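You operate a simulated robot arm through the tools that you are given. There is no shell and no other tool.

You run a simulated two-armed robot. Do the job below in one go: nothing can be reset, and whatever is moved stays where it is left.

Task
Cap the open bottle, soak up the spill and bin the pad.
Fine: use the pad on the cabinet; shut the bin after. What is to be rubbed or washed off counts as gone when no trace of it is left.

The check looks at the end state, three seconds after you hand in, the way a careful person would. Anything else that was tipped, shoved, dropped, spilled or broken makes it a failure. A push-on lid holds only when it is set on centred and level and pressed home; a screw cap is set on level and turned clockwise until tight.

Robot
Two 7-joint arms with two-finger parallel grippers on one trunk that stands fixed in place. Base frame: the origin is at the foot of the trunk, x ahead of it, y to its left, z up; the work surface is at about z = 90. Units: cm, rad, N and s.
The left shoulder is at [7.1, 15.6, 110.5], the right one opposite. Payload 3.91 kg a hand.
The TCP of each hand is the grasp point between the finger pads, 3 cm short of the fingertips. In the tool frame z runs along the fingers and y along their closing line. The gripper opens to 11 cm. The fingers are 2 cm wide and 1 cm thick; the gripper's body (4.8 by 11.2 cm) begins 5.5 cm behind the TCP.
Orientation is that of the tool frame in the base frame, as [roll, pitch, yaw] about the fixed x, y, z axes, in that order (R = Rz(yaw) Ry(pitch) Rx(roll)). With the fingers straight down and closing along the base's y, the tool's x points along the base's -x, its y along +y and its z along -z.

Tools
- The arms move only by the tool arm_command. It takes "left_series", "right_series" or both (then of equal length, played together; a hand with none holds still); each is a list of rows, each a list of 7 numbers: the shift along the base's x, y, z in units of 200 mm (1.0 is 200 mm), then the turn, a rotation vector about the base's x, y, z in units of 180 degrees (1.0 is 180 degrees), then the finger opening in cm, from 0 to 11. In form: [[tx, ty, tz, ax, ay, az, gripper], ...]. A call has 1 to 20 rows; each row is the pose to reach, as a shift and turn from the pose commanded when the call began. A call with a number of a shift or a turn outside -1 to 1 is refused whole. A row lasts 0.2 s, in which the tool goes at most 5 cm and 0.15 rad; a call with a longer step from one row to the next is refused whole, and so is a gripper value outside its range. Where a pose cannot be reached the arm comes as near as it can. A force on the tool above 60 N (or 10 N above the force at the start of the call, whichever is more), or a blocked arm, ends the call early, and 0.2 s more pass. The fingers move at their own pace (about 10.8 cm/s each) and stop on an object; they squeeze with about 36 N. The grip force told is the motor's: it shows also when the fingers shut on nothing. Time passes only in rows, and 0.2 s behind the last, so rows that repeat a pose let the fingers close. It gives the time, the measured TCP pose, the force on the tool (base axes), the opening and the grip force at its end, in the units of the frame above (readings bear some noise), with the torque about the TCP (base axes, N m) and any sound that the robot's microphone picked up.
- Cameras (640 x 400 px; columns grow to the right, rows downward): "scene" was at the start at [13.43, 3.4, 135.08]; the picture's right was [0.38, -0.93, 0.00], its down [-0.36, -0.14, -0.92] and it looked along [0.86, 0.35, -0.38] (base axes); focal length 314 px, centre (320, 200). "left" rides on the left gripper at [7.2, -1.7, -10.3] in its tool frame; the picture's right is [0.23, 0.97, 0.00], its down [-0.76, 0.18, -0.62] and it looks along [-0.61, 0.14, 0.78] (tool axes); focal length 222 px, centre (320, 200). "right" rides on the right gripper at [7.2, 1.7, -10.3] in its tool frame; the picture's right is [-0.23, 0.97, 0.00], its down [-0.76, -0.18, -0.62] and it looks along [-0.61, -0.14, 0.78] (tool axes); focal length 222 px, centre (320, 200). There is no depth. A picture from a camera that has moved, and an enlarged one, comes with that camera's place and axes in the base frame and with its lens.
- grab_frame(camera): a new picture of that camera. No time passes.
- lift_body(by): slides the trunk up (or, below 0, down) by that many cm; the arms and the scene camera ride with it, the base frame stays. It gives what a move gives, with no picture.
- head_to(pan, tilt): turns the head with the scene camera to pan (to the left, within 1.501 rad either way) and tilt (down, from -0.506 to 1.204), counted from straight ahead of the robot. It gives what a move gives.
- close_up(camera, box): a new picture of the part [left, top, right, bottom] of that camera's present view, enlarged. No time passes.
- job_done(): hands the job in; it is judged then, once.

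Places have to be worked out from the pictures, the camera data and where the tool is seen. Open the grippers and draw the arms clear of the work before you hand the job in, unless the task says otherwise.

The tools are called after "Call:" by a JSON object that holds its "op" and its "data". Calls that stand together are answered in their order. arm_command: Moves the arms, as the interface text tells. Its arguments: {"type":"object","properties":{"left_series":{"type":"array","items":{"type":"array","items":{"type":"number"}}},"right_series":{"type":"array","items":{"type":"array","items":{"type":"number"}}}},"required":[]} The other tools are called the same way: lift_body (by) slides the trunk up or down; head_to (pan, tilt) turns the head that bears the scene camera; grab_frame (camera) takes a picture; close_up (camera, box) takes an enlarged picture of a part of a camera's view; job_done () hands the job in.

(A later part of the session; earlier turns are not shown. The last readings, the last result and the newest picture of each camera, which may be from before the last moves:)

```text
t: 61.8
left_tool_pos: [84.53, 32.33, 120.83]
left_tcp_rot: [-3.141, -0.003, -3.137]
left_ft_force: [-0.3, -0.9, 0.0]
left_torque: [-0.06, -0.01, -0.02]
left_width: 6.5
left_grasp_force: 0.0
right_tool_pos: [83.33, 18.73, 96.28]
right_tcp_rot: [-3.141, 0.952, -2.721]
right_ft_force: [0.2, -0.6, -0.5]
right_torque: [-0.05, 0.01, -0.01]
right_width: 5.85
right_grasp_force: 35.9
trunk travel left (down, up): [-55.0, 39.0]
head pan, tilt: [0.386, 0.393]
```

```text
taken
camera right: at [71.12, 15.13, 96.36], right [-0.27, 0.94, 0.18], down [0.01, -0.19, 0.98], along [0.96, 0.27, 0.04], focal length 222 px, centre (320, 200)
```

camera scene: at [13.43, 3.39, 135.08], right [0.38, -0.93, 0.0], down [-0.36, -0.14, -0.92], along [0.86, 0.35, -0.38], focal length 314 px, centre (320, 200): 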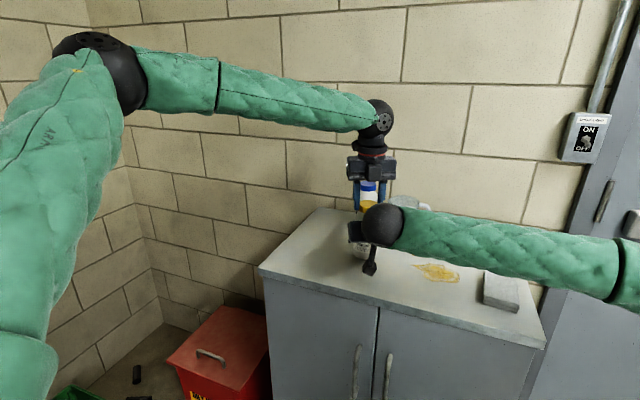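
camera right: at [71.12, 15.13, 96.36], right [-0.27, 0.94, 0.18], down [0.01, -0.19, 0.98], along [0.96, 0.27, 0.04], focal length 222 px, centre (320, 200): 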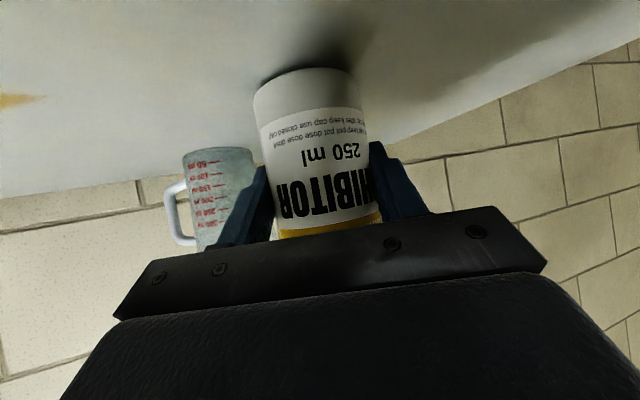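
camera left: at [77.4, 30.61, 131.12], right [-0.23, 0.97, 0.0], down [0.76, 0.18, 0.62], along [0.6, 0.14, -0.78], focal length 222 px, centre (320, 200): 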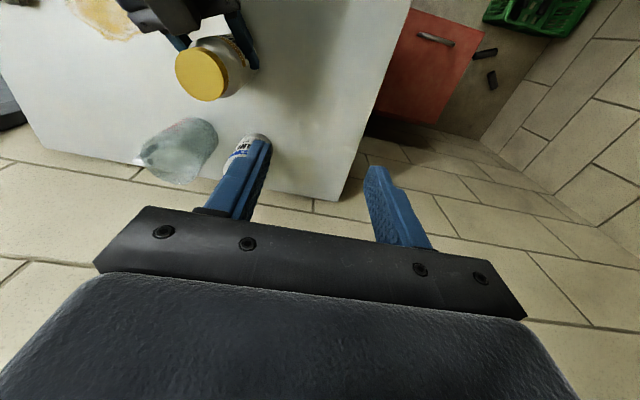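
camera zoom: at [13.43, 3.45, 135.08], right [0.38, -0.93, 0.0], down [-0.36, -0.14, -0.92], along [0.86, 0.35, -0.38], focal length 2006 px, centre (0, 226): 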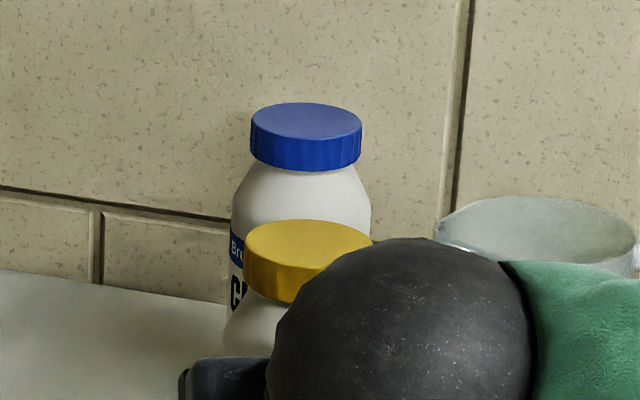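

The cap sits level. I now open the right hand gently and back it off along its approach line.

Call:
{"op": "arm_command", "data": {"right_series": [[0, 0, 0, 0, 0, 0, 6], [0, 0, 0, 0, 0, 0, 6.5], [0, 0, 0, 0, 0, 0, 7.5], [0, 0, 0, 0, 0, 0, 8.5], [-0.075, -0.034, 0.06, 0, 0, 0, 8.5], [-0.15, -0.067, 0.12, 0, 0, 0, 8.5], [-0.226, -0.1, 0.18, 0, 0, 0, 8.5], [-0.301, -0.134, 0.24, 0, 0, 0, 8.5], [-0.376, -0.168, 0.3, 0, 0, 0, 8.5], [-0.452, -0.2015, 0.36, 0, 0, 0, 8.5]]}}

Call:
{"op": "grab_frame", "data": {"camera": "right"}}

Call:
{"op": "grab_frame", "data": {"camera": "scene"}}

```text
t: 64.0
left_tool_pos: [84.5, 32.33, 120.86]
left_tcp_rot: [3.14, -0.003, -3.141]
left_ft_force: [-0.4, 0.1, -0.5]
left_torque: [0.0, 0.01, -0.03]
left_width: 6.48
left_grasp_force: 0.1
right_tool_pos: [74.23, 14.73, 103.38]
right_tcp_rot: [3.141, 0.955, -2.723]
right_ft_force: [-0.4, -0.7, 0.1]
right_torque: [-0.05, 0.01, 0.03]
right_width: 8.49
right_grasp_force: 0.1
trunk travel left (down, up): [-55.0, 39.0]
head pan, tilt: [0.386, 0.393]
```

```text
taken
camera right: at [62.02, 11.11, 103.55], right [-0.27, 0.94, 0.18], down [0.01, -0.19, 0.98], along [0.96, 0.27, 0.04], focal length 222 px, centre (320, 200)
```

right: 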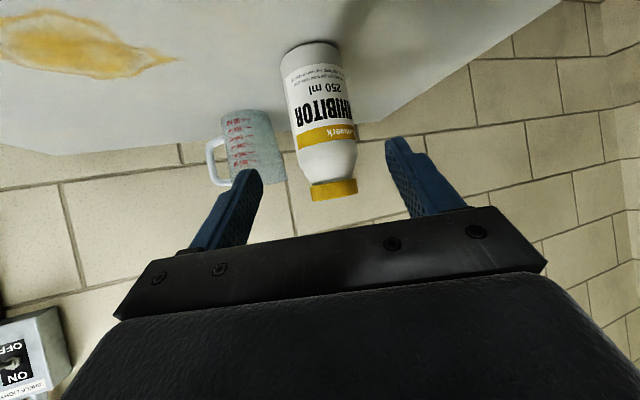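

```text
taken
camera scene: at [13.38, 3.38, 135.09], right [0.38, -0.93, 0.0], down [-0.36, -0.14, -0.92], along [0.86, 0.35, -0.38], focal length 314 px, centre (320, 200)
```

scene: 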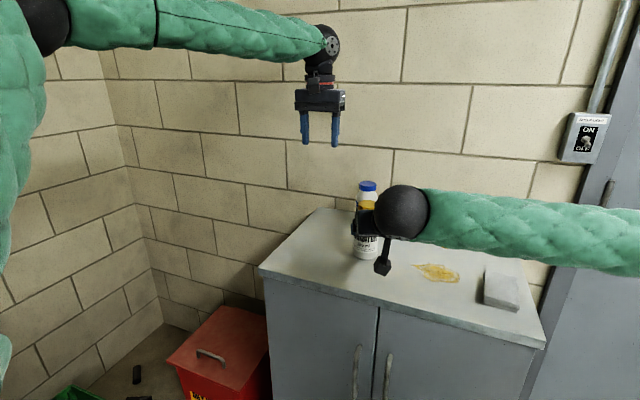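

Call:
{"op": "close_up", "data": {"camera": "right", "box": [270, 30, 390, 210]}}

```text
2.22 times, centred on (330, 120) of right
camera zoom: at [62.02, 11.11, 103.55], right [-0.27, 0.94, 0.18], down [0.01, -0.19, 0.98], along [0.96, 0.27, 0.04], focal length 494 px, centre (298, 378)
```

zoom: 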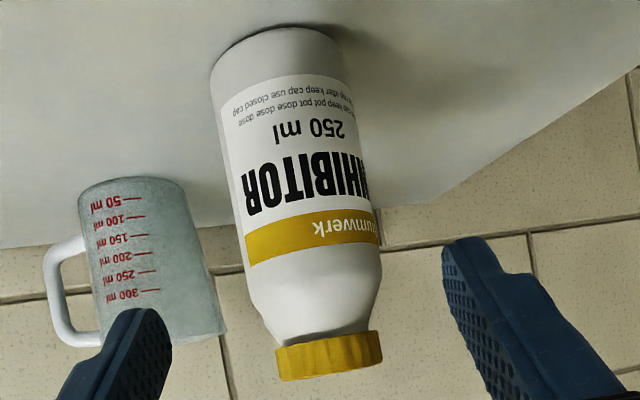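

The cap is seated square on the bottle. I retract the right hand up and away to the right, turning it back to point down.

Call:
{"op": "arm_command", "data": {"right_series": [[-0.04, -0.05, 0.08, -0.0046, 0.0215, -0.0088, 8.5], [-0.08, -0.1, 0.16, -0.0091, 0.043, -0.0176, 8.5], [-0.12, -0.15, 0.24, -0.0137, 0.0645, -0.0263, 8.5], [-0.16, -0.22, 0.32, -0.0183, 0.086, -0.0351, 8.5], [-0.2, -0.29, 0.4, -0.0229, 0.1075, -0.0439, 8.5], [-0.25, -0.36, 0.48, -0.0274, 0.129, -0.0527, 8.5], [-0.3, -0.44, 0.56, -0.032, 0.1505, -0.0615, 8.5], [-0.35, -0.52, 0.64, -0.0366, 0.1719, -0.0702, 8.5], [-0.4, -0.6, 0.7, -0.0411, 0.1934, -0.079, 8.5], [-0.45, -0.68, 0.75, -0.0457, 0.2149, -0.0878, 8.5], [-0.5, -0.76, 0.78, -0.0503, 0.2364, -0.0966, 8.5], [-0.55, -0.84, 0.8, -0.0549, 0.2579, -0.1053, 8.5], [-0.58, -0.92, 0.8, -0.0594, 0.2794, -0.1141, 8.5], [-0.6, -1.0, 0.8, -0.064, 0.3009, -0.1229, 8.5]]}}

Call:
{"op": "head_to", "data": {"pan": -0.5, "tilt": 0.6}}

Call:
{"op": "grab_frame", "data": {"camera": "scene"}}

```text
t: 67.0
left_tool_pos: [84.69, 32.24, 120.78]
left_tcp_rot: [-3.141, -0.004, -3.14]
left_ft_force: [0.7, 0.7, 0.7]
left_torque: [0.0, 0.02, 0.0]
left_width: 6.5
left_grasp_force: 0.1
right_tool_pos: [62.37, -5.53, 119.55]
right_tcp_rot: [-3.139, -0.007, -3.141]
right_ft_force: [0.8, 0.4, -0.2]
right_torque: [0.0, 0.01, 0.02]
right_width: 8.48
right_grasp_force: 0.1
trunk travel left (down, up): [-55.0, 39.0]
head pan, tilt: [0.386, 0.393]
```

```text
t: 68.2
left_tool_pos: [84.5, 32.37, 120.8]
left_tcp_rot: [-3.141, -0.002, -3.14]
left_ft_force: [-0.8, 0.4, 0.2]
left_torque: [-0.01, -0.02, 0.02]
left_width: 6.48
left_grasp_force: 0.2
right_tool_pos: [62.38, -5.51, 119.5]
right_tcp_rot: [-3.14, -0.005, 3.141]
right_ft_force: [0.8, -1.1, 0.8]
right_torque: [0.01, -0.01, 0.0]
right_width: 8.53
right_grasp_force: 0.1
trunk travel left (down, up): [-55.0, 39.0]
head pan, tilt: [-0.499, 0.6]
```

```text
taken
camera scene: at [12.6, -4.31, 133.2], right [-0.48, -0.88, 0.0], down [-0.5, 0.27, -0.82], along [0.72, -0.39, -0.57], focal length 314 px, centre (320, 200)
```

scene: 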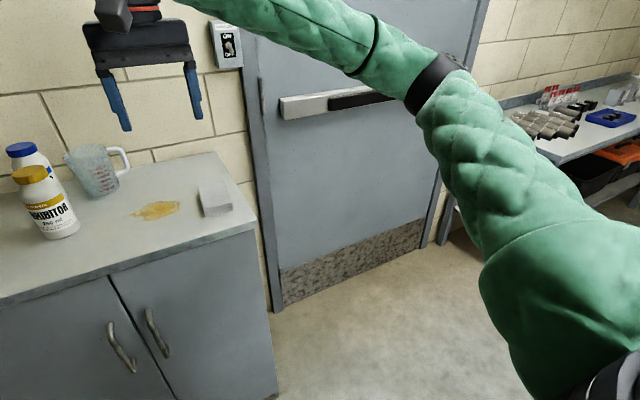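

The area to the right in front of the door is free, with the right elbow well clear of the shelves. I park the right hand there, in front of and to the right of the cabinet.

Call:
{"op": "arm_command", "data": {"right_series": [[-0.08, -0.1, 0, 0, 0, 0, 8.5], [-0.16, -0.2, 0, 0, 0, 0, 8.5], [-0.24, -0.3, 0, 0, 0, 0, 8.5], [-0.32, -0.4, 0, 0, 0, 0, 8.5], [-0.4, -0.5, 0, 0, 0, 0, 8.5], [-0.48, -0.6, 0, 0, 0, 0, 8.5], [-0.54, -0.7, 0, 0, 0, 0, 8.5], [-0.6, -0.8, 0, 0, 0, 0, 8.5], [-0.64, -0.9, 0, 0, 0, 0, 8.5], [-0.68, -1.0, 0, 0, 0, 0, 8.5]]}}

Call:
{"op": "arm_command", "data": {"right_series": [[0, -0.15, 0, 0, 0, 0, 8.5], [0, -0.3, 0, 0, 0, 0, 8.5], [0, -0.45, 0, 0, 0, 0, 8.5], [0, -0.6, 0, 0, 0, 0, 8.5]]}}

Call:
{"op": "head_to", "data": {"pan": 0.75, "tilt": 0.75}}

Call:
{"op": "grab_frame", "data": {"camera": "scene"}}

```text
t: 70.4
left_tool_pos: [84.46, 32.18, 120.92]
left_tcp_rot: [3.14, -0.003, -3.138]
left_ft_force: [0.8, 0.4, -0.1]
left_torque: [0.01, 0.02, 0.01]
left_width: 6.48
left_grasp_force: 0.2
right_tool_pos: [48.57, -25.33, 119.66]
right_tcp_rot: [-3.14, -0.004, -3.139]
right_ft_force: [0.0, 0.2, -0.3]
right_torque: [0.02, -0.03, 0.01]
right_width: 8.5
right_grasp_force: 0.0
trunk travel left (down, up): [-55.0, 39.0]
head pan, tilt: [-0.499, 0.6]
```

```text
t: 71.4
left_tool_pos: [84.51, 32.14, 120.89]
left_tcp_rot: [3.139, -0.001, -3.139]
left_ft_force: [-0.5, 0.0, 0.0]
left_torque: [0.03, 0.0, 0.02]
left_width: 6.5
left_grasp_force: 0.1
right_tool_pos: [48.7, -37.38, 119.51]
right_tcp_rot: [-3.139, -0.006, 3.14]
right_ft_force: [-0.9, -0.2, -0.4]
right_torque: [0.03, 0.01, -0.01]
right_width: 8.52
right_grasp_force: 0.0
trunk travel left (down, up): [-55.0, 39.0]
head pan, tilt: [-0.499, 0.6]
```

```text
t: 72.8
left_tool_pos: [84.54, 32.19, 120.83]
left_tcp_rot: [3.139, 0.0, -3.141]
left_ft_force: [0.6, -0.5, 0.2]
left_torque: [0.02, 0.02, -0.01]
left_width: 6.52
left_grasp_force: 0.0
right_tool_pos: [48.71, -37.32, 119.51]
right_tcp_rot: [-3.141, -0.006, 3.142]
right_ft_force: [0.0, 0.3, -0.1]
right_torque: [-0.01, 0.0, -0.02]
right_width: 8.47
right_grasp_force: 0.0
trunk travel left (down, up): [-55.0, 39.0]
head pan, tilt: [0.75, 0.75]
```

```text
taken
camera scene: at [10.88, 5.53, 131.92], right [0.68, -0.73, 0.0], down [-0.5, -0.46, -0.73], along [0.54, 0.5, -0.68], focal length 314 px, centre (320, 200)
```

scene: 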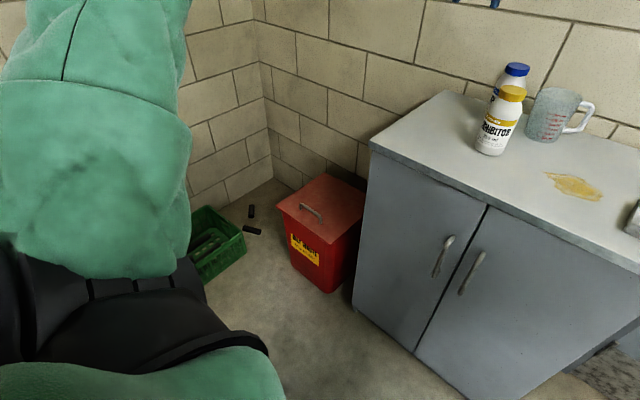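

The bin is clearly visible from this head pose. I zoom in to work out the lid and handle geometry.

Call:
{"op": "close_up", "data": {"camera": "scene", "box": [260, 160, 380, 300]}}

Call:
{"op": "grab_frame", "data": {"camera": "left"}}

Call:
{"op": "close_up", "data": {"camera": "left", "box": [370, 0, 520, 110]}}

```text
2.86 times, centred on (320, 230) of scene
camera zoom: at [10.88, 5.53, 131.92], right [0.68, -0.73, 0.0], down [-0.5, -0.46, -0.73], along [0.54, 0.5, -0.68], focal length 896 px, centre (320, 114)
```

zoom: 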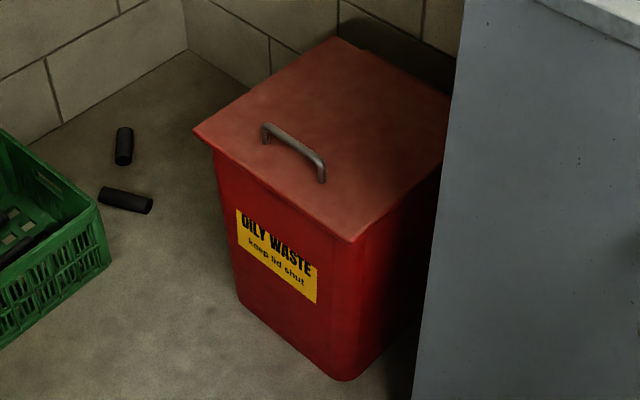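

```text
taken
camera left: at [77.38, 30.54, 131.16], right [-0.23, 0.97, 0.0], down [0.76, 0.18, 0.62], along [0.6, 0.14, -0.78], focal length 222 px, centre (320, 200)
```

left: 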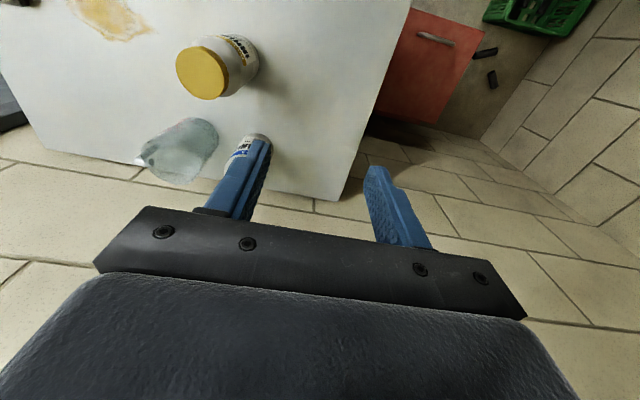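

```text
3.64 times, centred on (445, 55) of left
camera zoom: at [77.38, 30.54, 131.16], right [-0.23, 0.97, 0.0], down [0.76, 0.18, 0.62], along [0.6, 0.14, -0.78], focal length 808 px, centre (-134, 727)
```

zoom: 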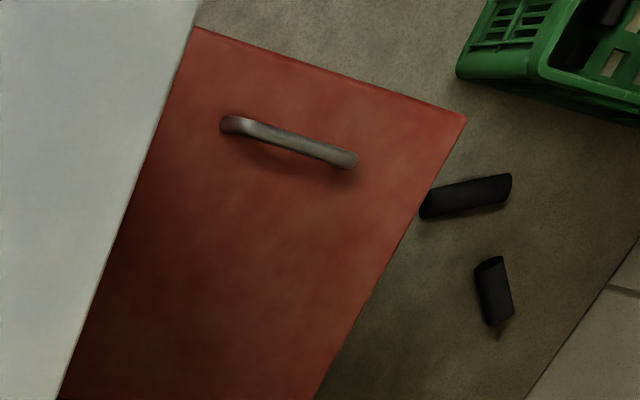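

The bin lid spans about x 67.5–98, y 52.5–83.4 with its top at z ≈ 40.5; the hinge must be on the wall side and the label says "keep lid shut". I bring the left hand out in front of the bin while turning it to point forward, before lowering the trunk.

Call:
{"op": "arm_command", "data": {"left_series": [[-0.05, 0.05, 0, 0.0078, -0.0351, 0.0078, 6.5], [-0.1, 0.1, 0, 0.0156, -0.0702, 0.0156, 6.5], [-0.15, 0.16, 0, 0.0233, -0.1053, 0.0233, 6.5], [-0.2, 0.22, 0, 0.0311, -0.1404, 0.0311, 6.5], [-0.25, 0.28, 0, 0.0389, -0.1755, 0.0389, 6.5], [-0.3, 0.34, 0, 0.0467, -0.2106, 0.0467, 6.5], [-0.35, 0.4, 0, 0.0545, -0.2457, 0.0545, 6.5], [-0.4, 0.46, 0, 0.0622, -0.2808, 0.0622, 6.5], [-0.45, 0.52, 0, 0.07, -0.3159, 0.07, 6.5], [-0.5, 0.58, 0, 0.0778, -0.351, 0.0778, 6.5], [-0.55, 0.64, 0, 0.0856, -0.3861, 0.0856, 6.5], [-0.6, 0.7, 0, 0.0933, -0.4212, 0.0933, 6.5], [-0.66, 0.76, 0, 0.1011, -0.4563, 0.1011, 6.5], [-0.72, 0.82, 0, 0.1089, -0.4914, 0.1089, 6.5]]}}

Call:
{"op": "grab_frame", "data": {"camera": "scene"}}

Call:
{"op": "grab_frame", "data": {"camera": "left"}}

```text
t: 75.8
left_tool_pos: [70.21, 48.71, 120.84]
left_tcp_rot: [-1.805, 1.567, -1.367]
left_ft_force: [0.0, -0.6, -0.5]
left_torque: [0.0, -0.01, -0.01]
left_width: 6.5
left_grasp_force: 0.0
right_tool_pos: [48.61, -37.28, 119.58]
right_tcp_rot: [-3.139, -0.007, -3.141]
right_ft_force: [0.3, 0.0, 0.2]
right_torque: [0.0, -0.02, 0.02]
right_width: 8.51
right_grasp_force: 0.1
trunk travel left (down, up): [-55.0, 39.0]
head pan, tilt: [0.75, 0.75]
```

```text
taken
camera scene: at [10.87, 5.67, 131.92], right [0.68, -0.73, 0.0], down [-0.5, -0.47, -0.73], along [0.53, 0.5, -0.68], focal length 314 px, centre (320, 200)
```

scene: 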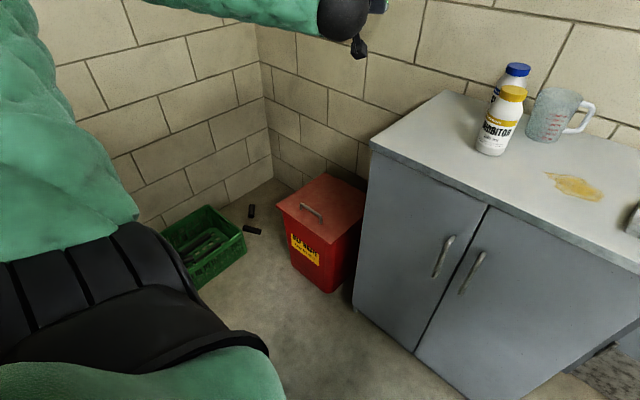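

```text
taken
camera left: at [61.55, 42.76, 113.57], right [-0.41, 0.88, -0.23], down [-0.64, -0.1, 0.76], along [0.65, 0.46, 0.61], focal length 222 px, centre (320, 200)
```

left: 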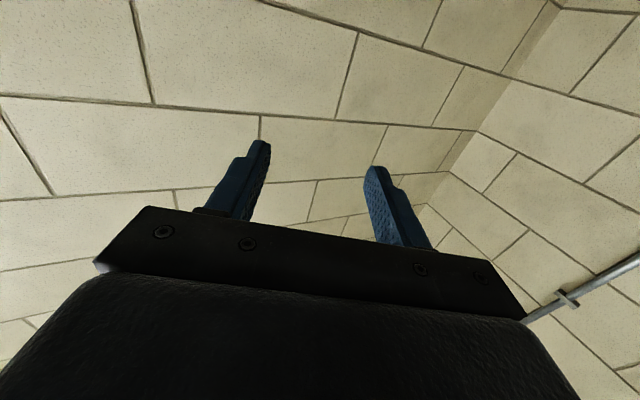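

Pointing forward works; the camera ends up under the hand, so I'll guide with the head camera. I move the hand further left and back, then lower the trunk.

Call:
{"op": "arm_command", "data": {"left_series": [[-0.1, 0.1, 0, 0, 0, 0, 6.5], [-0.2, 0.2, 0, 0, 0, 0, 6.5], [-0.3, 0.3, 0, 0, 0, 0, 6.5], [-0.4, 0.4, 0, 0, 0, 0, 6.5], [-0.5, 0.5, 0, 0, 0, 0, 6.5], [-0.6, 0.6, 0, 0, 0, 0, 6.5], [-0.68, 0.7, 0, 0, 0, 0, 6.5], [-0.76, 0.78, 0, 0, 0, 0, 6.5]]}}

Call:
{"op": "lift_body", "data": {"by": -25}}

Call:
{"op": "grab_frame", "data": {"camera": "scene"}}

Call:
{"op": "grab_frame", "data": {"camera": "left"}}

Call:
{"op": "grab_frame", "data": {"camera": "right"}}

```text
t: 77.2
left_tool_pos: [60.22, 56.5, 127.24]
left_tcp_rot: [1.108, 1.383, 1.538]
left_ft_force: [1.0, 0.2, 0.4]
left_torque: [-0.05, 0.07, 0.01]
left_width: 6.53
left_grasp_force: 0.1
right_tool_pos: [47.84, -38.06, 120.08]
right_tcp_rot: [-3.128, 0.005, 3.118]
right_ft_force: [-1.2, -0.6, 0.5]
right_torque: [0.0, -0.13, 0.01]
right_width: 8.51
right_grasp_force: 0.0
trunk travel left (down, up): [-55.0, 39.0]
head pan, tilt: [0.75, 0.75]
stopped in row 6 (left hand): the arm was blocked; the commanded pose is now the measured one
```

```text
t: 78.4
left_tool_pos: [60.68, 54.67, 123.49]
left_tcp_rot: [1.118, 1.227, 1.553]
left_ft_force: [2.4, 0.2, -0.6]
left_torque: [0.0, -0.08, -0.02]
left_width: 6.51
left_grasp_force: 0.2
right_tool_pos: [47.92, -37.31, 112.35]
right_tcp_rot: [-3.111, 0.002, 3.111]
right_ft_force: [-0.5, 0.3, -0.3]
right_torque: [0.0, -0.01, 0.01]
right_width: 8.48
right_grasp_force: 0.0
trunk travel left (down, up): [-46.6, 47.4]
head pan, tilt: [0.75, 0.75]
stopped: the arm was blocked; the commanded pose is now the measured one
```

```text
taken
camera scene: at [10.04, 4.73, 123.64], right [0.69, -0.72, 0.0], down [-0.49, -0.47, -0.74], along [0.53, 0.51, -0.68], focal length 314 px, centre (320, 200)
```

scene: 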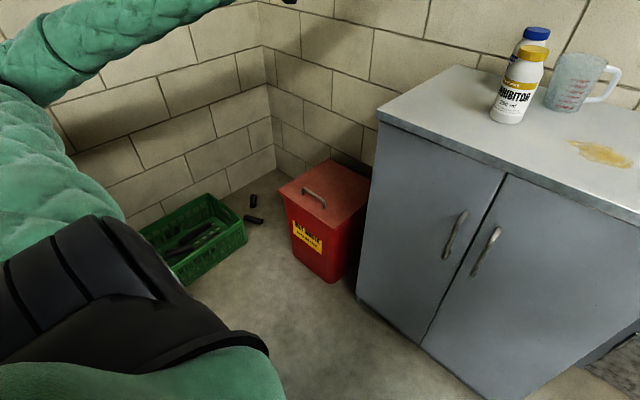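

```text
taken
camera left: at [52.09, 51.57, 114.69], right [-0.41, 0.91, 0.08], down [-0.64, -0.35, 0.68], along [0.64, 0.23, 0.73], focal length 222 px, centre (320, 200)
```

left: 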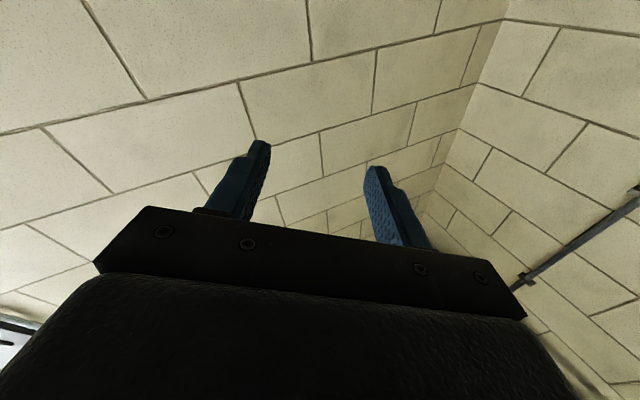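

```text
taken
camera right: at [40.72, -35.02, 122.61], right [0.26, 0.97, -0.03], down [0.76, -0.18, 0.63], along [0.6, -0.18, -0.78], focal length 222 px, centre (320, 200)
```

right: 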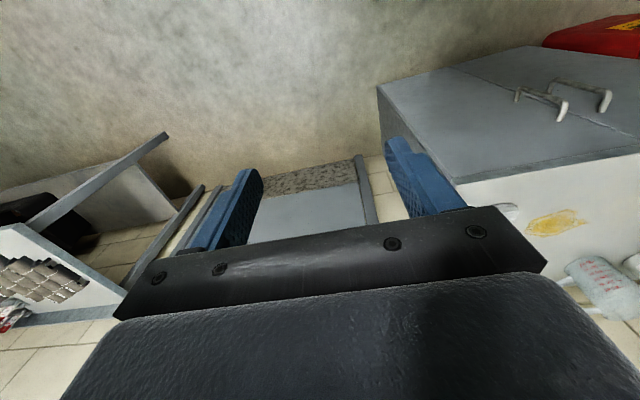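

The left arm was blocked by something, and the trunk stopped too. I look left with the head to see what the arm is touching before moving on.

Call:
{"op": "head_to", "data": {"pan": 1.4, "tilt": 0.5}}

Call:
{"op": "grab_frame", "data": {"camera": "scene"}}

Call:
{"op": "head_to", "data": {"pan": 1.0, "tilt": 0.1}}

Call:
{"op": "grab_frame", "data": {"camera": "scene"}}

```text
t: 79.4
left_tool_pos: [59.95, 54.13, 124.43]
left_tcp_rot: [1.105, 1.217, 1.543]
left_ft_force: [0.8, -0.5, 0.4]
left_torque: [0.03, 0.02, 0.0]
left_width: 6.51
left_grasp_force: 0.2
right_tool_pos: [47.56, -37.82, 112.03]
right_tcp_rot: [-3.122, 0.003, 3.112]
right_ft_force: [-0.3, 0.6, -0.5]
right_torque: [-0.01, -0.02, -0.04]
right_width: 8.48
right_grasp_force: 0.1
trunk travel left (down, up): [-46.6, 47.4]
head pan, tilt: [1.4, 0.499]
```

```text
taken
camera scene: at [5.35, 8.27, 125.85], right [0.99, -0.16, 0.01], down [-0.07, -0.47, -0.88], along [0.15, 0.87, -0.47], focal length 314 px, centre (320, 200)
```

scene: 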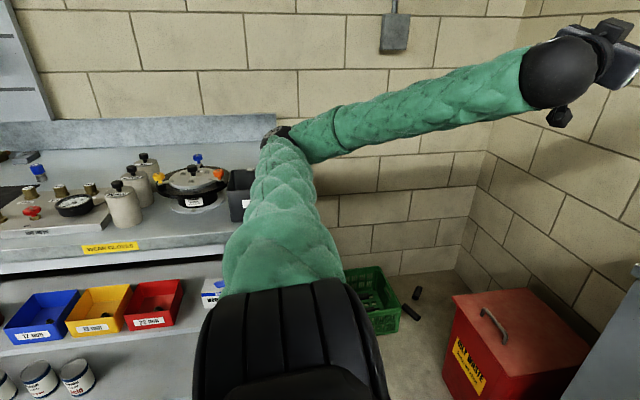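

```text
t: 80.3
left_tool_pos: [59.91, 54.25, 124.31]
left_tcp_rot: [1.104, 1.217, 1.543]
left_ft_force: [-0.9, 0.1, -0.5]
left_torque: [0.01, 0.01, 0.02]
left_width: 6.52
left_grasp_force: 0.1
right_tool_pos: [47.43, -37.66, 111.96]
right_tcp_rot: [-3.123, 0.002, 3.112]
right_ft_force: [0.2, -0.1, 0.0]
right_torque: [0.0, -0.02, 0.0]
right_width: 8.5
right_grasp_force: 0.0
trunk travel left (down, up): [-46.6, 47.4]
head pan, tilt: [1.0, 0.099]
```

```text
taken
camera scene: at [8.72, 7.06, 129.57], right [0.85, -0.53, 0.0], down [-0.05, -0.08, -1.0], along [0.53, 0.84, -0.09], focal length 314 px, centre (320, 200)
```

scene: 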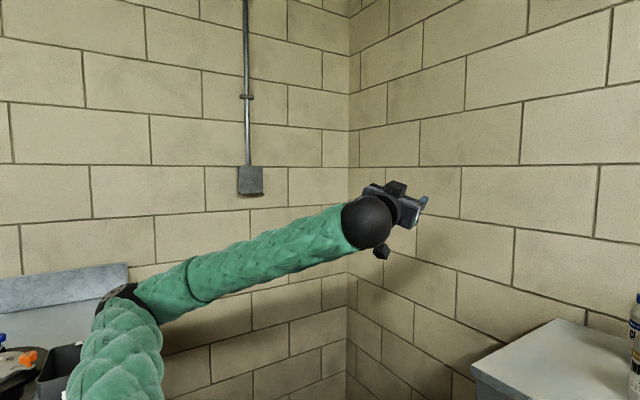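

The left elbow has come down against the side workbench (next to a dark box there). I raise the trunk back up to take the load off, then draw the elbow in.

Call:
{"op": "lift_body", "data": {"by": 10}}

Call:
{"op": "grab_frame", "data": {"camera": "scene"}}

```text
t: 81.6
left_tool_pos: [60.73, 54.94, 133.32]
left_tcp_rot: [1.127, 1.226, 1.562]
left_ft_force: [0.4, -0.1, 0.0]
left_torque: [-0.03, -0.01, -0.02]
left_width: 6.55
left_grasp_force: 0.0
right_tool_pos: [48.26, -37.1, 121.85]
right_tcp_rot: [-3.115, -0.007, 3.111]
right_ft_force: [0.1, 0.7, 0.3]
right_torque: [0.02, 0.01, 0.04]
right_width: 8.5
right_grasp_force: 0.1
trunk travel left (down, up): [-56.6, 37.4]
head pan, tilt: [1.0, 0.099]
```

```text
taken
camera scene: at [9.77, 7.6, 139.43], right [0.84, -0.54, 0.0], down [-0.05, -0.08, -1.0], along [0.54, 0.84, -0.1], focal length 314 px, centre (320, 200)
```

scene: 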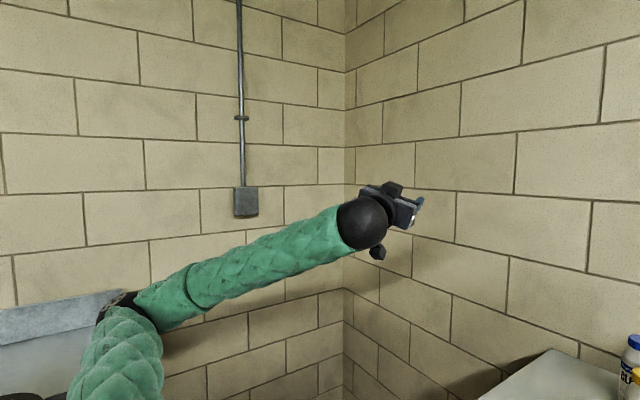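

The elbow is off the bench now. I move the hand forward and inward to draw the elbow in, then inspect the bench.

Call:
{"op": "arm_command", "data": {"left_series": [[0.1, -0.06, 0, 0, 0, 0, 6.5], [0.2, -0.12, 0, 0, 0, 0, 6.5], [0.3, -0.18, 0, 0, 0, 0, 6.5], [0.4, -0.24, 0, 0, 0, 0, 6.5], [0.5, -0.3, 0, 0, 0, 0, 6.5], [0.6, -0.36, 0, 0, 0, 0, 6.5], [0.7, -0.4, 0, 0, 0, 0, 6.5]]}}

Call:
{"op": "head_to", "data": {"pan": 1.45, "tilt": 0.5}}

Call:
{"op": "grab_frame", "data": {"camera": "scene"}}

```text
t: 83.2
left_tool_pos: [74.86, 47.01, 133.17]
left_tcp_rot: [1.13, 1.228, 1.563]
left_ft_force: [-0.2, -0.1, 0.4]
left_torque: [0.0, 0.02, -0.01]
left_width: 6.52
left_grasp_force: 0.1
right_tool_pos: [48.29, -37.15, 121.67]
right_tcp_rot: [-3.114, -0.006, 3.112]
right_ft_force: [0.0, 0.5, -0.7]
right_torque: [0.01, 0.06, -0.02]
right_width: 8.49
right_grasp_force: 0.1
trunk travel left (down, up): [-56.6, 37.4]
head pan, tilt: [1.0, 0.099]
```

```text
t: 84.1
left_tool_pos: [74.77, 47.01, 133.24]
left_tcp_rot: [1.128, 1.228, 1.567]
left_ft_force: [-0.3, 0.0, 0.7]
left_torque: [0.01, -0.04, 0.03]
left_width: 6.49
left_grasp_force: 0.0
right_tool_pos: [48.32, -37.15, 121.77]
right_tcp_rot: [-3.115, -0.006, 3.112]
right_ft_force: [-0.4, 0.4, 0.0]
right_torque: [0.01, 0.01, 0.02]
right_width: 8.5
right_grasp_force: 0.0
trunk travel left (down, up): [-56.6, 37.4]
head pan, tilt: [1.45, 0.499]
```

```text
taken
camera scene: at [5.93, 8.92, 135.74], right [0.99, -0.12, 0.0], down [-0.06, -0.47, -0.88], along [0.11, 0.87, -0.48], focal length 314 px, centre (320, 200)
```

scene: 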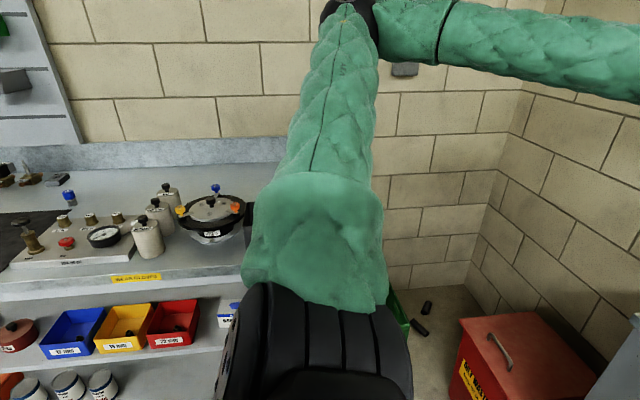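

Nothing on the bench appears tipped, but my arm hides its end. I bring the left hand over the cabinet, pointing down again, to see the bench clearly and plan a safe route.

Call:
{"op": "arm_command", "data": {"left_series": [[0.004, -0.06, 0, -0.0138, 0.0365, -0.0017, 6.5], [0.008, -0.12, 0, -0.0277, 0.073, -0.0033, 6.5], [0.012, -0.18, 0, -0.0415, 0.1095, -0.005, 6.5], [0.016, -0.24, -0.02, -0.0554, 0.146, -0.0066, 6.5], [0.02, -0.3, -0.04, -0.0692, 0.1825, -0.0083, 6.5], [0.024, -0.36, -0.06, -0.0831, 0.219, -0.0099, 6.5], [0.028, -0.42, -0.08, -0.0969, 0.2555, -0.0116, 6.5], [0.032, -0.48, -0.1, -0.1107, 0.292, -0.0132, 6.5], [0.036, -0.54, -0.13, -0.1246, 0.3285, -0.0149, 6.5], [0.04, -0.6, -0.16, -0.1384, 0.365, -0.0165, 6.5], [0.044, -0.66, -0.2, -0.1523, 0.4015, -0.0182, 6.5], [0.048, -0.72, -0.23, -0.1661, 0.438, -0.0198, 6.5], [0.052, -0.78, -0.26, -0.18, 0.4745, -0.0215, 6.5], [0.06, -0.85, -0.3, -0.1938, 0.511, -0.0231, 6.5], [0.06, -0.85, -0.3, -0.1938, 0.511, -0.0231, 6.5]]}}

Call:
{"op": "grab_frame", "data": {"camera": "scene"}}

Call:
{"op": "head_to", "data": {"pan": 1.2, "tilt": 0.7}}

Call:
{"op": "grab_frame", "data": {"camera": "scene"}}

```text
t: 87.3
left_tool_pos: [75.98, 29.87, 127.29]
left_tcp_rot: [3.139, -0.003, -3.137]
left_ft_force: [-1.1, -0.2, -0.7]
left_torque: [0.02, 0.02, -0.01]
left_width: 6.49
left_grasp_force: 0.0
right_tool_pos: [48.23, -37.04, 121.87]
right_tcp_rot: [-3.116, -0.006, 3.112]
right_ft_force: [0.0, -0.5, 0.2]
right_torque: [0.01, -0.03, 0.01]
right_width: 8.51
right_grasp_force: 0.1
trunk travel left (down, up): [-56.6, 37.4]
head pan, tilt: [1.45, 0.499]
```

```text
taken
camera scene: at [5.81, 8.96, 135.74], right [0.99, -0.12, 0.0], down [-0.06, -0.48, -0.88], along [0.11, 0.87, -0.48], focal length 314 px, centre (320, 200)
```

scene: 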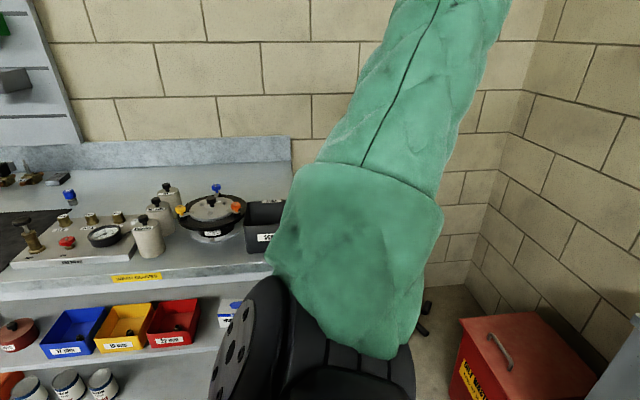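

```text
t: 88.1
left_tool_pos: [76.04, 29.82, 127.2]
left_tcp_rot: [3.137, -0.002, -3.138]
left_ft_force: [-0.5, 0.4, 0.6]
left_torque: [-0.02, -0.01, -0.01]
left_width: 6.5
left_grasp_force: 0.1
right_tool_pos: [48.4, -37.17, 121.71]
right_tcp_rot: [-3.117, -0.007, 3.111]
right_ft_force: [0.1, -0.1, -0.5]
right_torque: [0.0, -0.01, -0.01]
right_width: 8.48
right_grasp_force: 0.0
trunk travel left (down, up): [-56.6, 37.4]
head pan, tilt: [1.201, 0.7]
```

```text
taken
camera scene: at [7.91, 7.81, 133.96], right [0.93, -0.36, 0.0], down [-0.23, -0.6, -0.77], along [0.28, 0.71, -0.64], focal length 314 px, centre (320, 200)
```

scene: 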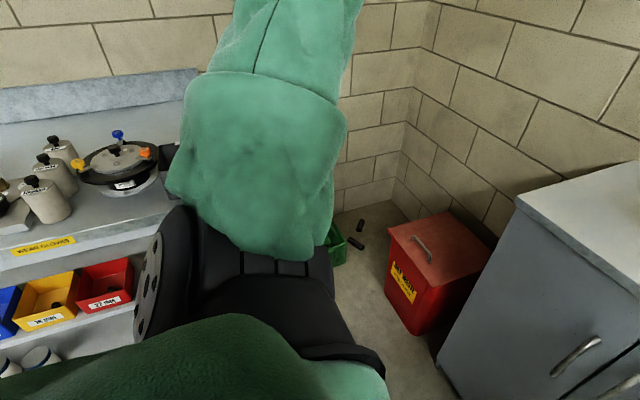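

The bench ends at about x = 10 and its front is near y = 61, so the left elbow must stay clear of there; a small trunk drop with a far-reaching hand will do. I zoom on the bin lid edge and the bench box.

Call:
{"op": "close_up", "data": {"camera": "scene", "box": [370, 200, 500, 340]}}

Call:
{"op": "head_to", "data": {"pan": 0.7, "tilt": 0.65}}

Call:
{"op": "lift_body", "data": {"by": -21.6}}

Call:
{"op": "grab_frame", "data": {"camera": "scene"}}

Call:
{"op": "close_up", "data": {"camera": "scene", "box": [270, 170, 380, 290]}}

```text
2.86 times, centred on (435, 270) of scene
camera zoom: at [7.91, 7.81, 133.96], right [0.93, -0.36, 0.0], down [-0.23, -0.6, -0.77], along [0.28, 0.71, -0.64], focal length 896 px, centre (-9, 0)
```

zoom: 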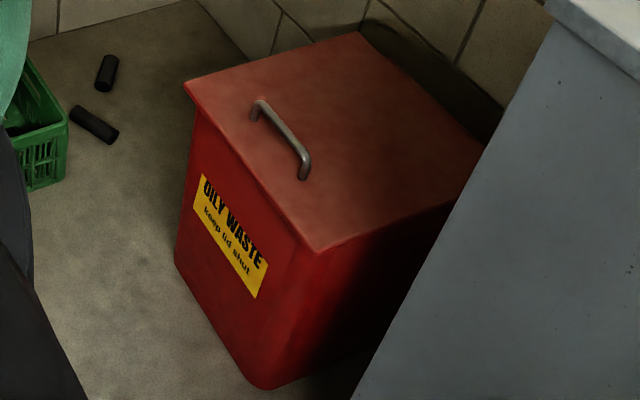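

```text
t: 89.0
left_tool_pos: [75.97, 29.9, 127.36]
left_tcp_rot: [3.14, 0.0, -3.14]
left_ft_force: [0.3, -0.4, -0.7]
left_torque: [-0.01, 0.02, -0.04]
left_width: 6.51
left_grasp_force: 0.0
right_tool_pos: [48.26, -37.13, 121.9]
right_tcp_rot: [-3.116, -0.007, 3.11]
right_ft_force: [-0.1, -1.1, 0.1]
right_torque: [0.04, -0.01, 0.02]
right_width: 8.49
right_grasp_force: 0.1
trunk travel left (down, up): [-56.6, 37.4]
head pan, tilt: [0.7, 0.649]
```

```text
t: 91.3
left_tool_pos: [76.06, 29.94, 105.79]
left_tcp_rot: [3.139, -0.001, -3.14]
left_ft_force: [-0.1, 0.3, -0.5]
left_torque: [-0.01, -0.01, -0.02]
left_width: 6.48
left_grasp_force: 0.1
right_tool_pos: [48.36, -37.17, 100.11]
right_tcp_rot: [-3.116, -0.005, 3.112]
right_ft_force: [0.5, 0.6, 1.4]
right_torque: [0.0, -0.03, 0.01]
right_width: 8.51
right_grasp_force: 0.0
trunk travel left (down, up): [-35.0, 59.0]
head pan, tilt: [0.7, 0.649]
```

```text
taken
camera scene: at [11.43, 5.49, 112.8], right [0.64, -0.76, 0.0], down [-0.46, -0.39, -0.8], along [0.61, 0.51, -0.6], focal length 314 px, centre (320, 200)
```

scene: 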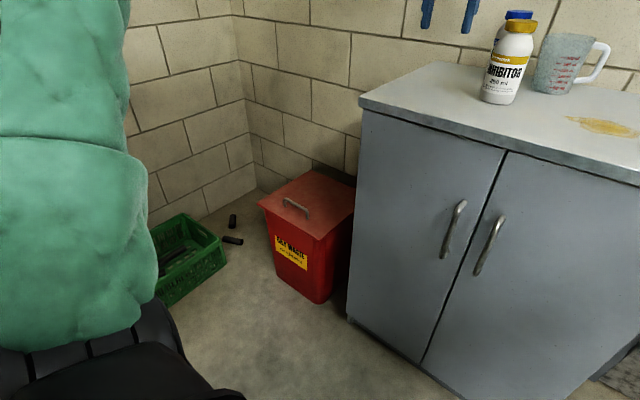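

```text
3.33 times, centred on (325, 230) of scene
camera zoom: at [11.43, 5.49, 112.8], right [0.64, -0.76, 0.0], down [-0.46, -0.39, -0.8], along [0.61, 0.51, -0.6], focal length 1045 px, centre (303, 100)
```

zoom: 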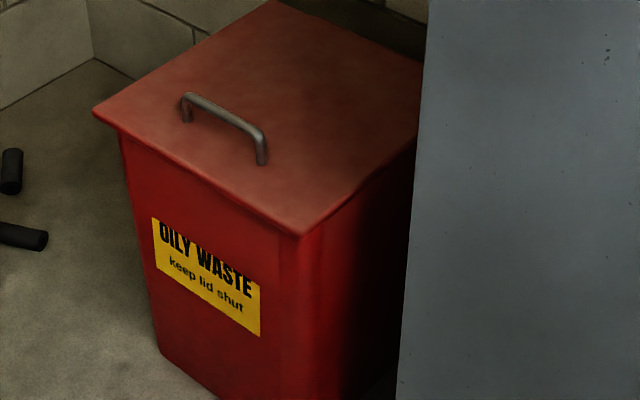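

The lid is a thin plate overhanging the body by about 1 cm. The plan is to hook closed fingers under the front lip, lift, and push the lid over from beneath. I first raise the left hand and turn it to point left-forward (60° azimuth) with fingers stacked vertically, staying far out so the elbow keeps clear of the bench.

Call:
{"op": "arm_command", "data": {"left_series": [[0.007, 0.04, 0.06, 0.0348, -0.0093, -0.0093, 4], [0.014, 0.09, 0.12, 0.0697, -0.0186, -0.0186, 2], [0.021, 0.15, 0.18, 0.1045, -0.0279, -0.0279, 0], [0.028, 0.22, 0.24, 0.1394, -0.0373, -0.0373, 0], [0.035, 0.29, 0.3, 0.1742, -0.0466, -0.0466, 0], [0.042, 0.36, 0.3, 0.2091, -0.0559, -0.0559, 0], [0.049, 0.43, 0.3, 0.2439, -0.0652, -0.0652, 0], [0.056, 0.5, 0.3, 0.2787, -0.0745, -0.0745, 0], [0.063, 0.58, 0.3, 0.3136, -0.0838, -0.0838, 0], [0.07, 0.66, 0.3, 0.3484, -0.0931, -0.0931, 0], [0.077, 0.74, 0.3, 0.3833, -0.1025, -0.1025, 0], [0.084, 0.82, 0.3, 0.4181, -0.1118, -0.1118, 0], [0.091, 0.9, 0.3, 0.453, -0.1211, -0.1211, 0], [0.1, 0.98, 0.3, 0.4878, -0.1304, -0.1304, 0]]}}

Call:
{"op": "grab_frame", "data": {"camera": "scene"}}

Call:
{"op": "grab_frame", "data": {"camera": "left"}}

```text
t: 94.3
left_tool_pos: [77.93, 49.54, 111.68]
left_tcp_rot: [1.566, 0.0, 2.62]
left_ft_force: [-0.4, 0.4, -1.1]
left_torque: [0.01, 0.0, -0.01]
left_width: 0.0
left_grasp_force: 36.2
right_tool_pos: [48.25, -37.15, 100.18]
right_tcp_rot: [-3.116, -0.008, 3.111]
right_ft_force: [-0.1, -0.9, 0.3]
right_torque: [0.0, 0.0, 0.01]
right_width: 8.52
right_grasp_force: 0.1
trunk travel left (down, up): [-35.0, 59.0]
head pan, tilt: [0.7, 0.649]
```

```text
taken
camera scene: at [11.46, 5.52, 112.79], right [0.64, -0.77, 0.0], down [-0.46, -0.39, -0.8], along [0.61, 0.51, -0.61], focal length 314 px, centre (320, 200)
```

scene: 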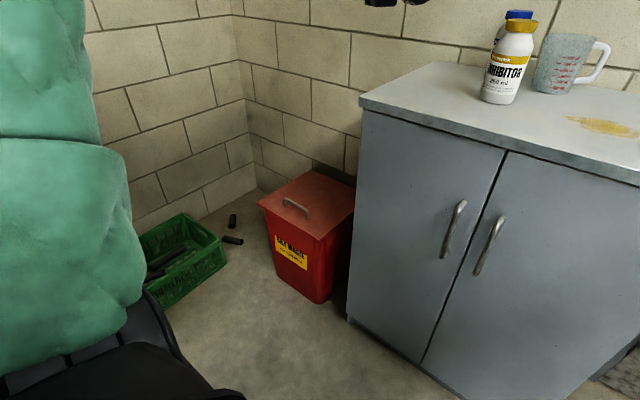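

```text
taken
camera left: at [66.64, 44.17, 109.93], right [-0.2, 0.11, 0.97], down [0.35, -0.92, 0.18], along [0.92, 0.37, 0.15], focal length 222 px, centre (320, 200)
```

left: 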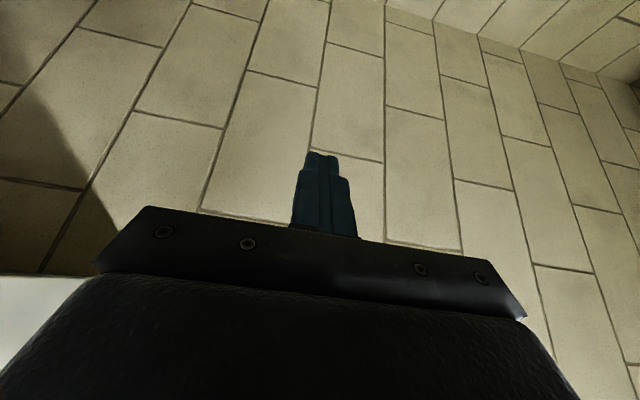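

The orientation is as planned. I carry the hand further left over the bin at height, then check the elbow's clearance to the bench.

Call:
{"op": "arm_command", "data": {"left_series": [[0.01, 0.12, 0, 0, 0, 0, 0], [0.02, 0.25, 0, 0, 0, 0, 0], [0.03, 0.38, 0, 0, 0, 0, 0], [0.04, 0.51, 0, 0, 0, 0, 0], [0.05, 0.64, 0, 0, 0, 0, 0], [0.06, 0.77, 0, 0, 0, 0, 0], [0.07, 0.9, -0.05, 0, 0, 0, 0], [0.08, 1.0, -0.1, 0, 0, 0, 0], [0.08, 1.0, -0.2, 0, 0, 0, 0], [0.08, 1.0, -0.35, 0, 0, 0, 0]]}}

Call:
{"op": "head_to", "data": {"pan": 1.2, "tilt": 0.4}}

Call:
{"op": "grab_frame", "data": {"camera": "scene"}}

Call:
{"op": "grab_frame", "data": {"camera": "left"}}

```text
t: 96.5
left_tool_pos: [79.66, 69.59, 104.65]
left_tcp_rot: [1.567, 0.001, 2.62]
left_ft_force: [0.6, 0.8, -0.5]
left_torque: [0.0, 0.05, 0.02]
left_width: 0.01
left_grasp_force: 36.1
right_tool_pos: [48.37, -37.13, 100.26]
right_tcp_rot: [-3.115, -0.007, 3.111]
right_ft_force: [0.8, 0.0, 0.2]
right_torque: [0.04, 0.01, 0.0]
right_width: 8.5
right_grasp_force: 0.1
trunk travel left (down, up): [-35.0, 59.0]
head pan, tilt: [0.7, 0.649]
```

```text
t: 97.4
left_tool_pos: [79.71, 69.5, 104.75]
left_tcp_rot: [1.568, 0.002, 2.62]
left_ft_force: [-0.8, -0.1, -0.7]
left_torque: [0.01, -0.02, 0.02]
left_width: 0.01
left_grasp_force: 36.1
right_tool_pos: [48.29, -37.13, 100.3]
right_tcp_rot: [-3.116, -0.007, 3.111]
right_ft_force: [0.3, 0.2, -0.1]
right_torque: [-0.04, -0.03, 0.0]
right_width: 8.51
right_grasp_force: 0.2
trunk travel left (down, up): [-35.0, 59.0]
head pan, tilt: [1.201, 0.4]
```

```text
taken
camera scene: at [8.16, 8.53, 115.04], right [0.93, -0.36, 0.0], down [-0.14, -0.36, -0.92], along [0.33, 0.86, -0.39], focal length 314 px, centre (320, 200)
```

scene: 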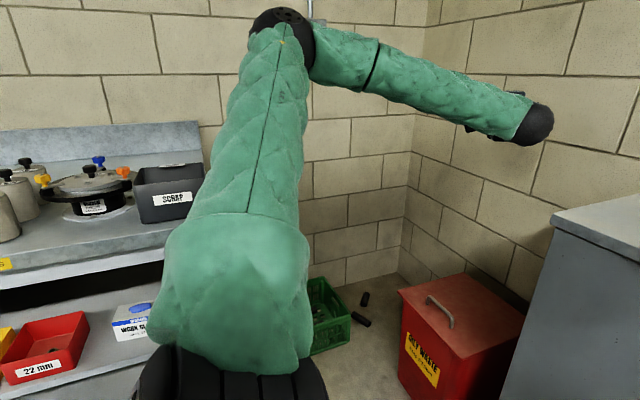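

```text
taken
camera left: at [68.24, 64.17, 102.98], right [-0.2, 0.11, 0.97], down [0.35, -0.92, 0.18], along [0.92, 0.38, 0.14], focal length 222 px, centre (320, 200)
```

left: 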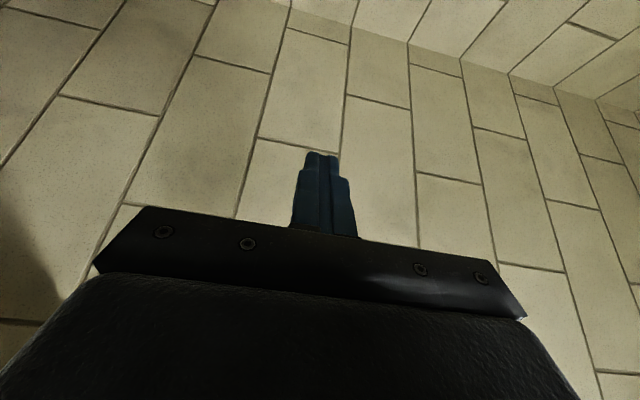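

The elbow is up and clear of the "SCRAP" box, which stands square on the bench end. I lower the hand beside/above the bin, moving slightly left, and check again.

Call:
{"op": "arm_command", "data": {"left_series": [[0, 0.04, -0.1, 0, 0, 0, 0], [0, 0.08, -0.2, 0, 0, 0, 0], [0, 0.12, -0.3, 0, 0, 0, 0], [0, 0.16, -0.4, 0, 0, 0, 0], [-0.02, 0.2, -0.5, 0, 0, 0, 0], [-0.05, 0.24, -0.6, 0, 0, 0, 0], [-0.08, 0.28, -0.7, 0, 0, 0, 0], [-0.11, 0.3, -0.8, 0, 0, 0, 0], [-0.14, 0.3, -0.9, 0, 0, 0, 0], [-0.18, 0.3, -1.0, 0, 0, 0, 0]]}}

Call:
{"op": "grab_frame", "data": {"camera": "scene"}}

Call:
{"op": "grab_frame", "data": {"camera": "left"}}

```text
t: 99.6
left_tool_pos: [76.07, 75.43, 84.69]
left_tcp_rot: [1.568, 0.0, 2.619]
left_ft_force: [-1.0, 0.1, 0.5]
left_torque: [0.0, -0.04, -0.01]
left_width: 0.01
left_grasp_force: 36.6
right_tool_pos: [48.34, -37.21, 100.16]
right_tcp_rot: [-3.115, -0.007, 3.112]
right_ft_force: [-0.3, -0.3, -0.8]
right_torque: [0.01, -0.03, 0.01]
right_width: 8.48
right_grasp_force: 0.1
trunk travel left (down, up): [-35.0, 59.0]
head pan, tilt: [1.201, 0.4]
```

```text
taken
camera scene: at [8.17, 8.57, 115.05], right [0.93, -0.36, 0.0], down [-0.14, -0.36, -0.92], along [0.33, 0.86, -0.39], focal length 314 px, centre (320, 200)
```

scene: 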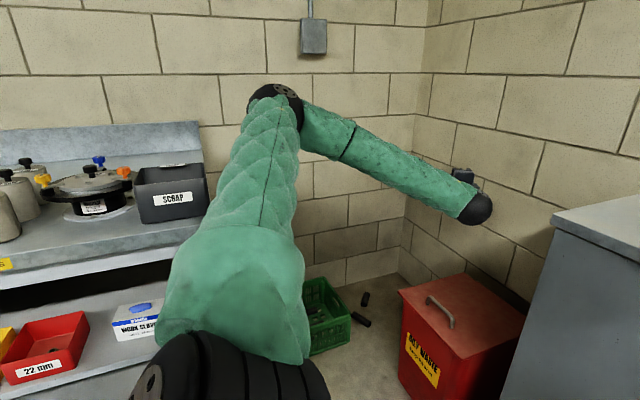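

```text
taken
camera left: at [64.58, 70.06, 82.92], right [-0.2, 0.11, 0.97], down [0.35, -0.92, 0.18], along [0.92, 0.38, 0.14], focal length 222 px, centre (320, 200)
```

left: 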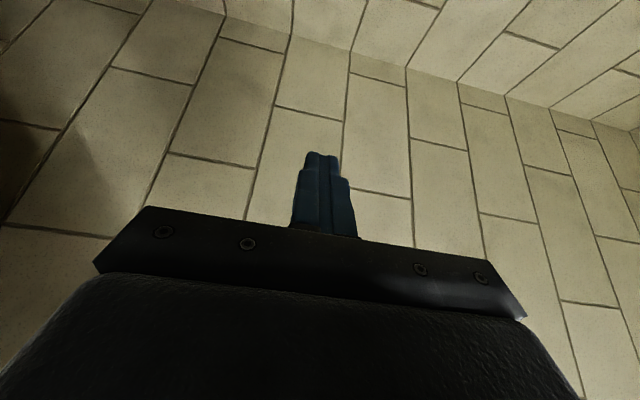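

The elbow is at about (20, 58, 111), clear of the box (its right side is at x ≈ 8.5). I continue diagonally down and back, watching the elbow.

Call:
{"op": "arm_command", "data": {"left_series": [[-0.04, 0, -0.1, 0, 0, 0, 0], [-0.08, 0, -0.2, 0, 0, 0, 0], [-0.12, 0, -0.3, 0, 0, 0, 0], [-0.16, 0, -0.4, 0, 0, 0, 0], [-0.2, 0, -0.5, 0, 0, 0, 0], [-0.24, 0, -0.6, 0, 0, 0, 0], [-0.28, 0, -0.7, 0, 0, 0, 0], [-0.32, 0, -0.8, 0, 0, 0, 0], [-0.36, 0, -0.9, 0, 0, 0, 0], [-0.4, 0, -1.0, 0, 0, 0, 0]]}}

Call:
{"op": "grab_frame", "data": {"camera": "scene"}}

Call:
{"op": "grab_frame", "data": {"camera": "left"}}

```text
t: 101.8
left_tool_pos: [68.05, 75.5, 64.72]
left_tcp_rot: [1.567, 0.001, 2.621]
left_ft_force: [0.5, 0.3, 0.9]
left_torque: [-0.02, 0.0, 0.0]
left_width: 0.0
left_grasp_force: 36.0
right_tool_pos: [48.31, -37.07, 100.23]
right_tcp_rot: [-3.115, -0.006, 3.112]
right_ft_force: [0.1, 0.0, -0.5]
right_torque: [0.01, 0.02, 0.03]
right_width: 8.52
right_grasp_force: 0.1
trunk travel left (down, up): [-35.0, 59.0]
head pan, tilt: [1.201, 0.4]
```

```text
taken
camera scene: at [8.17, 8.56, 115.05], right [0.93, -0.36, 0.0], down [-0.14, -0.36, -0.92], along [0.33, 0.86, -0.39], focal length 314 px, centre (320, 200)
```

scene: 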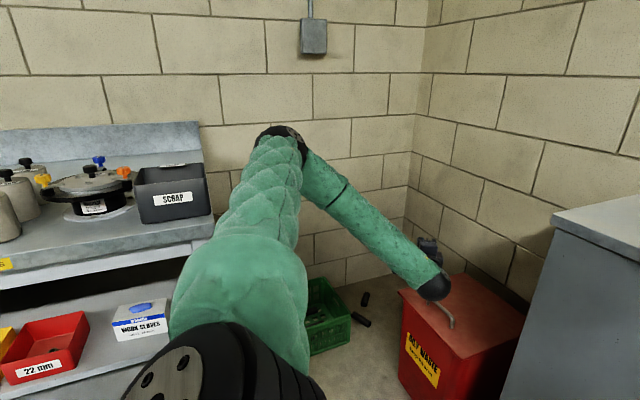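

```text
taken
camera left: at [56.65, 70.15, 62.92], right [-0.2, 0.11, 0.97], down [0.35, -0.92, 0.18], along [0.92, 0.38, 0.15], focal length 222 px, centre (320, 200)
```

left: 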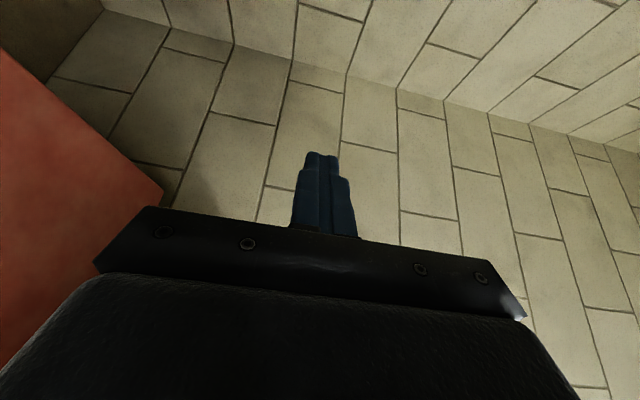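

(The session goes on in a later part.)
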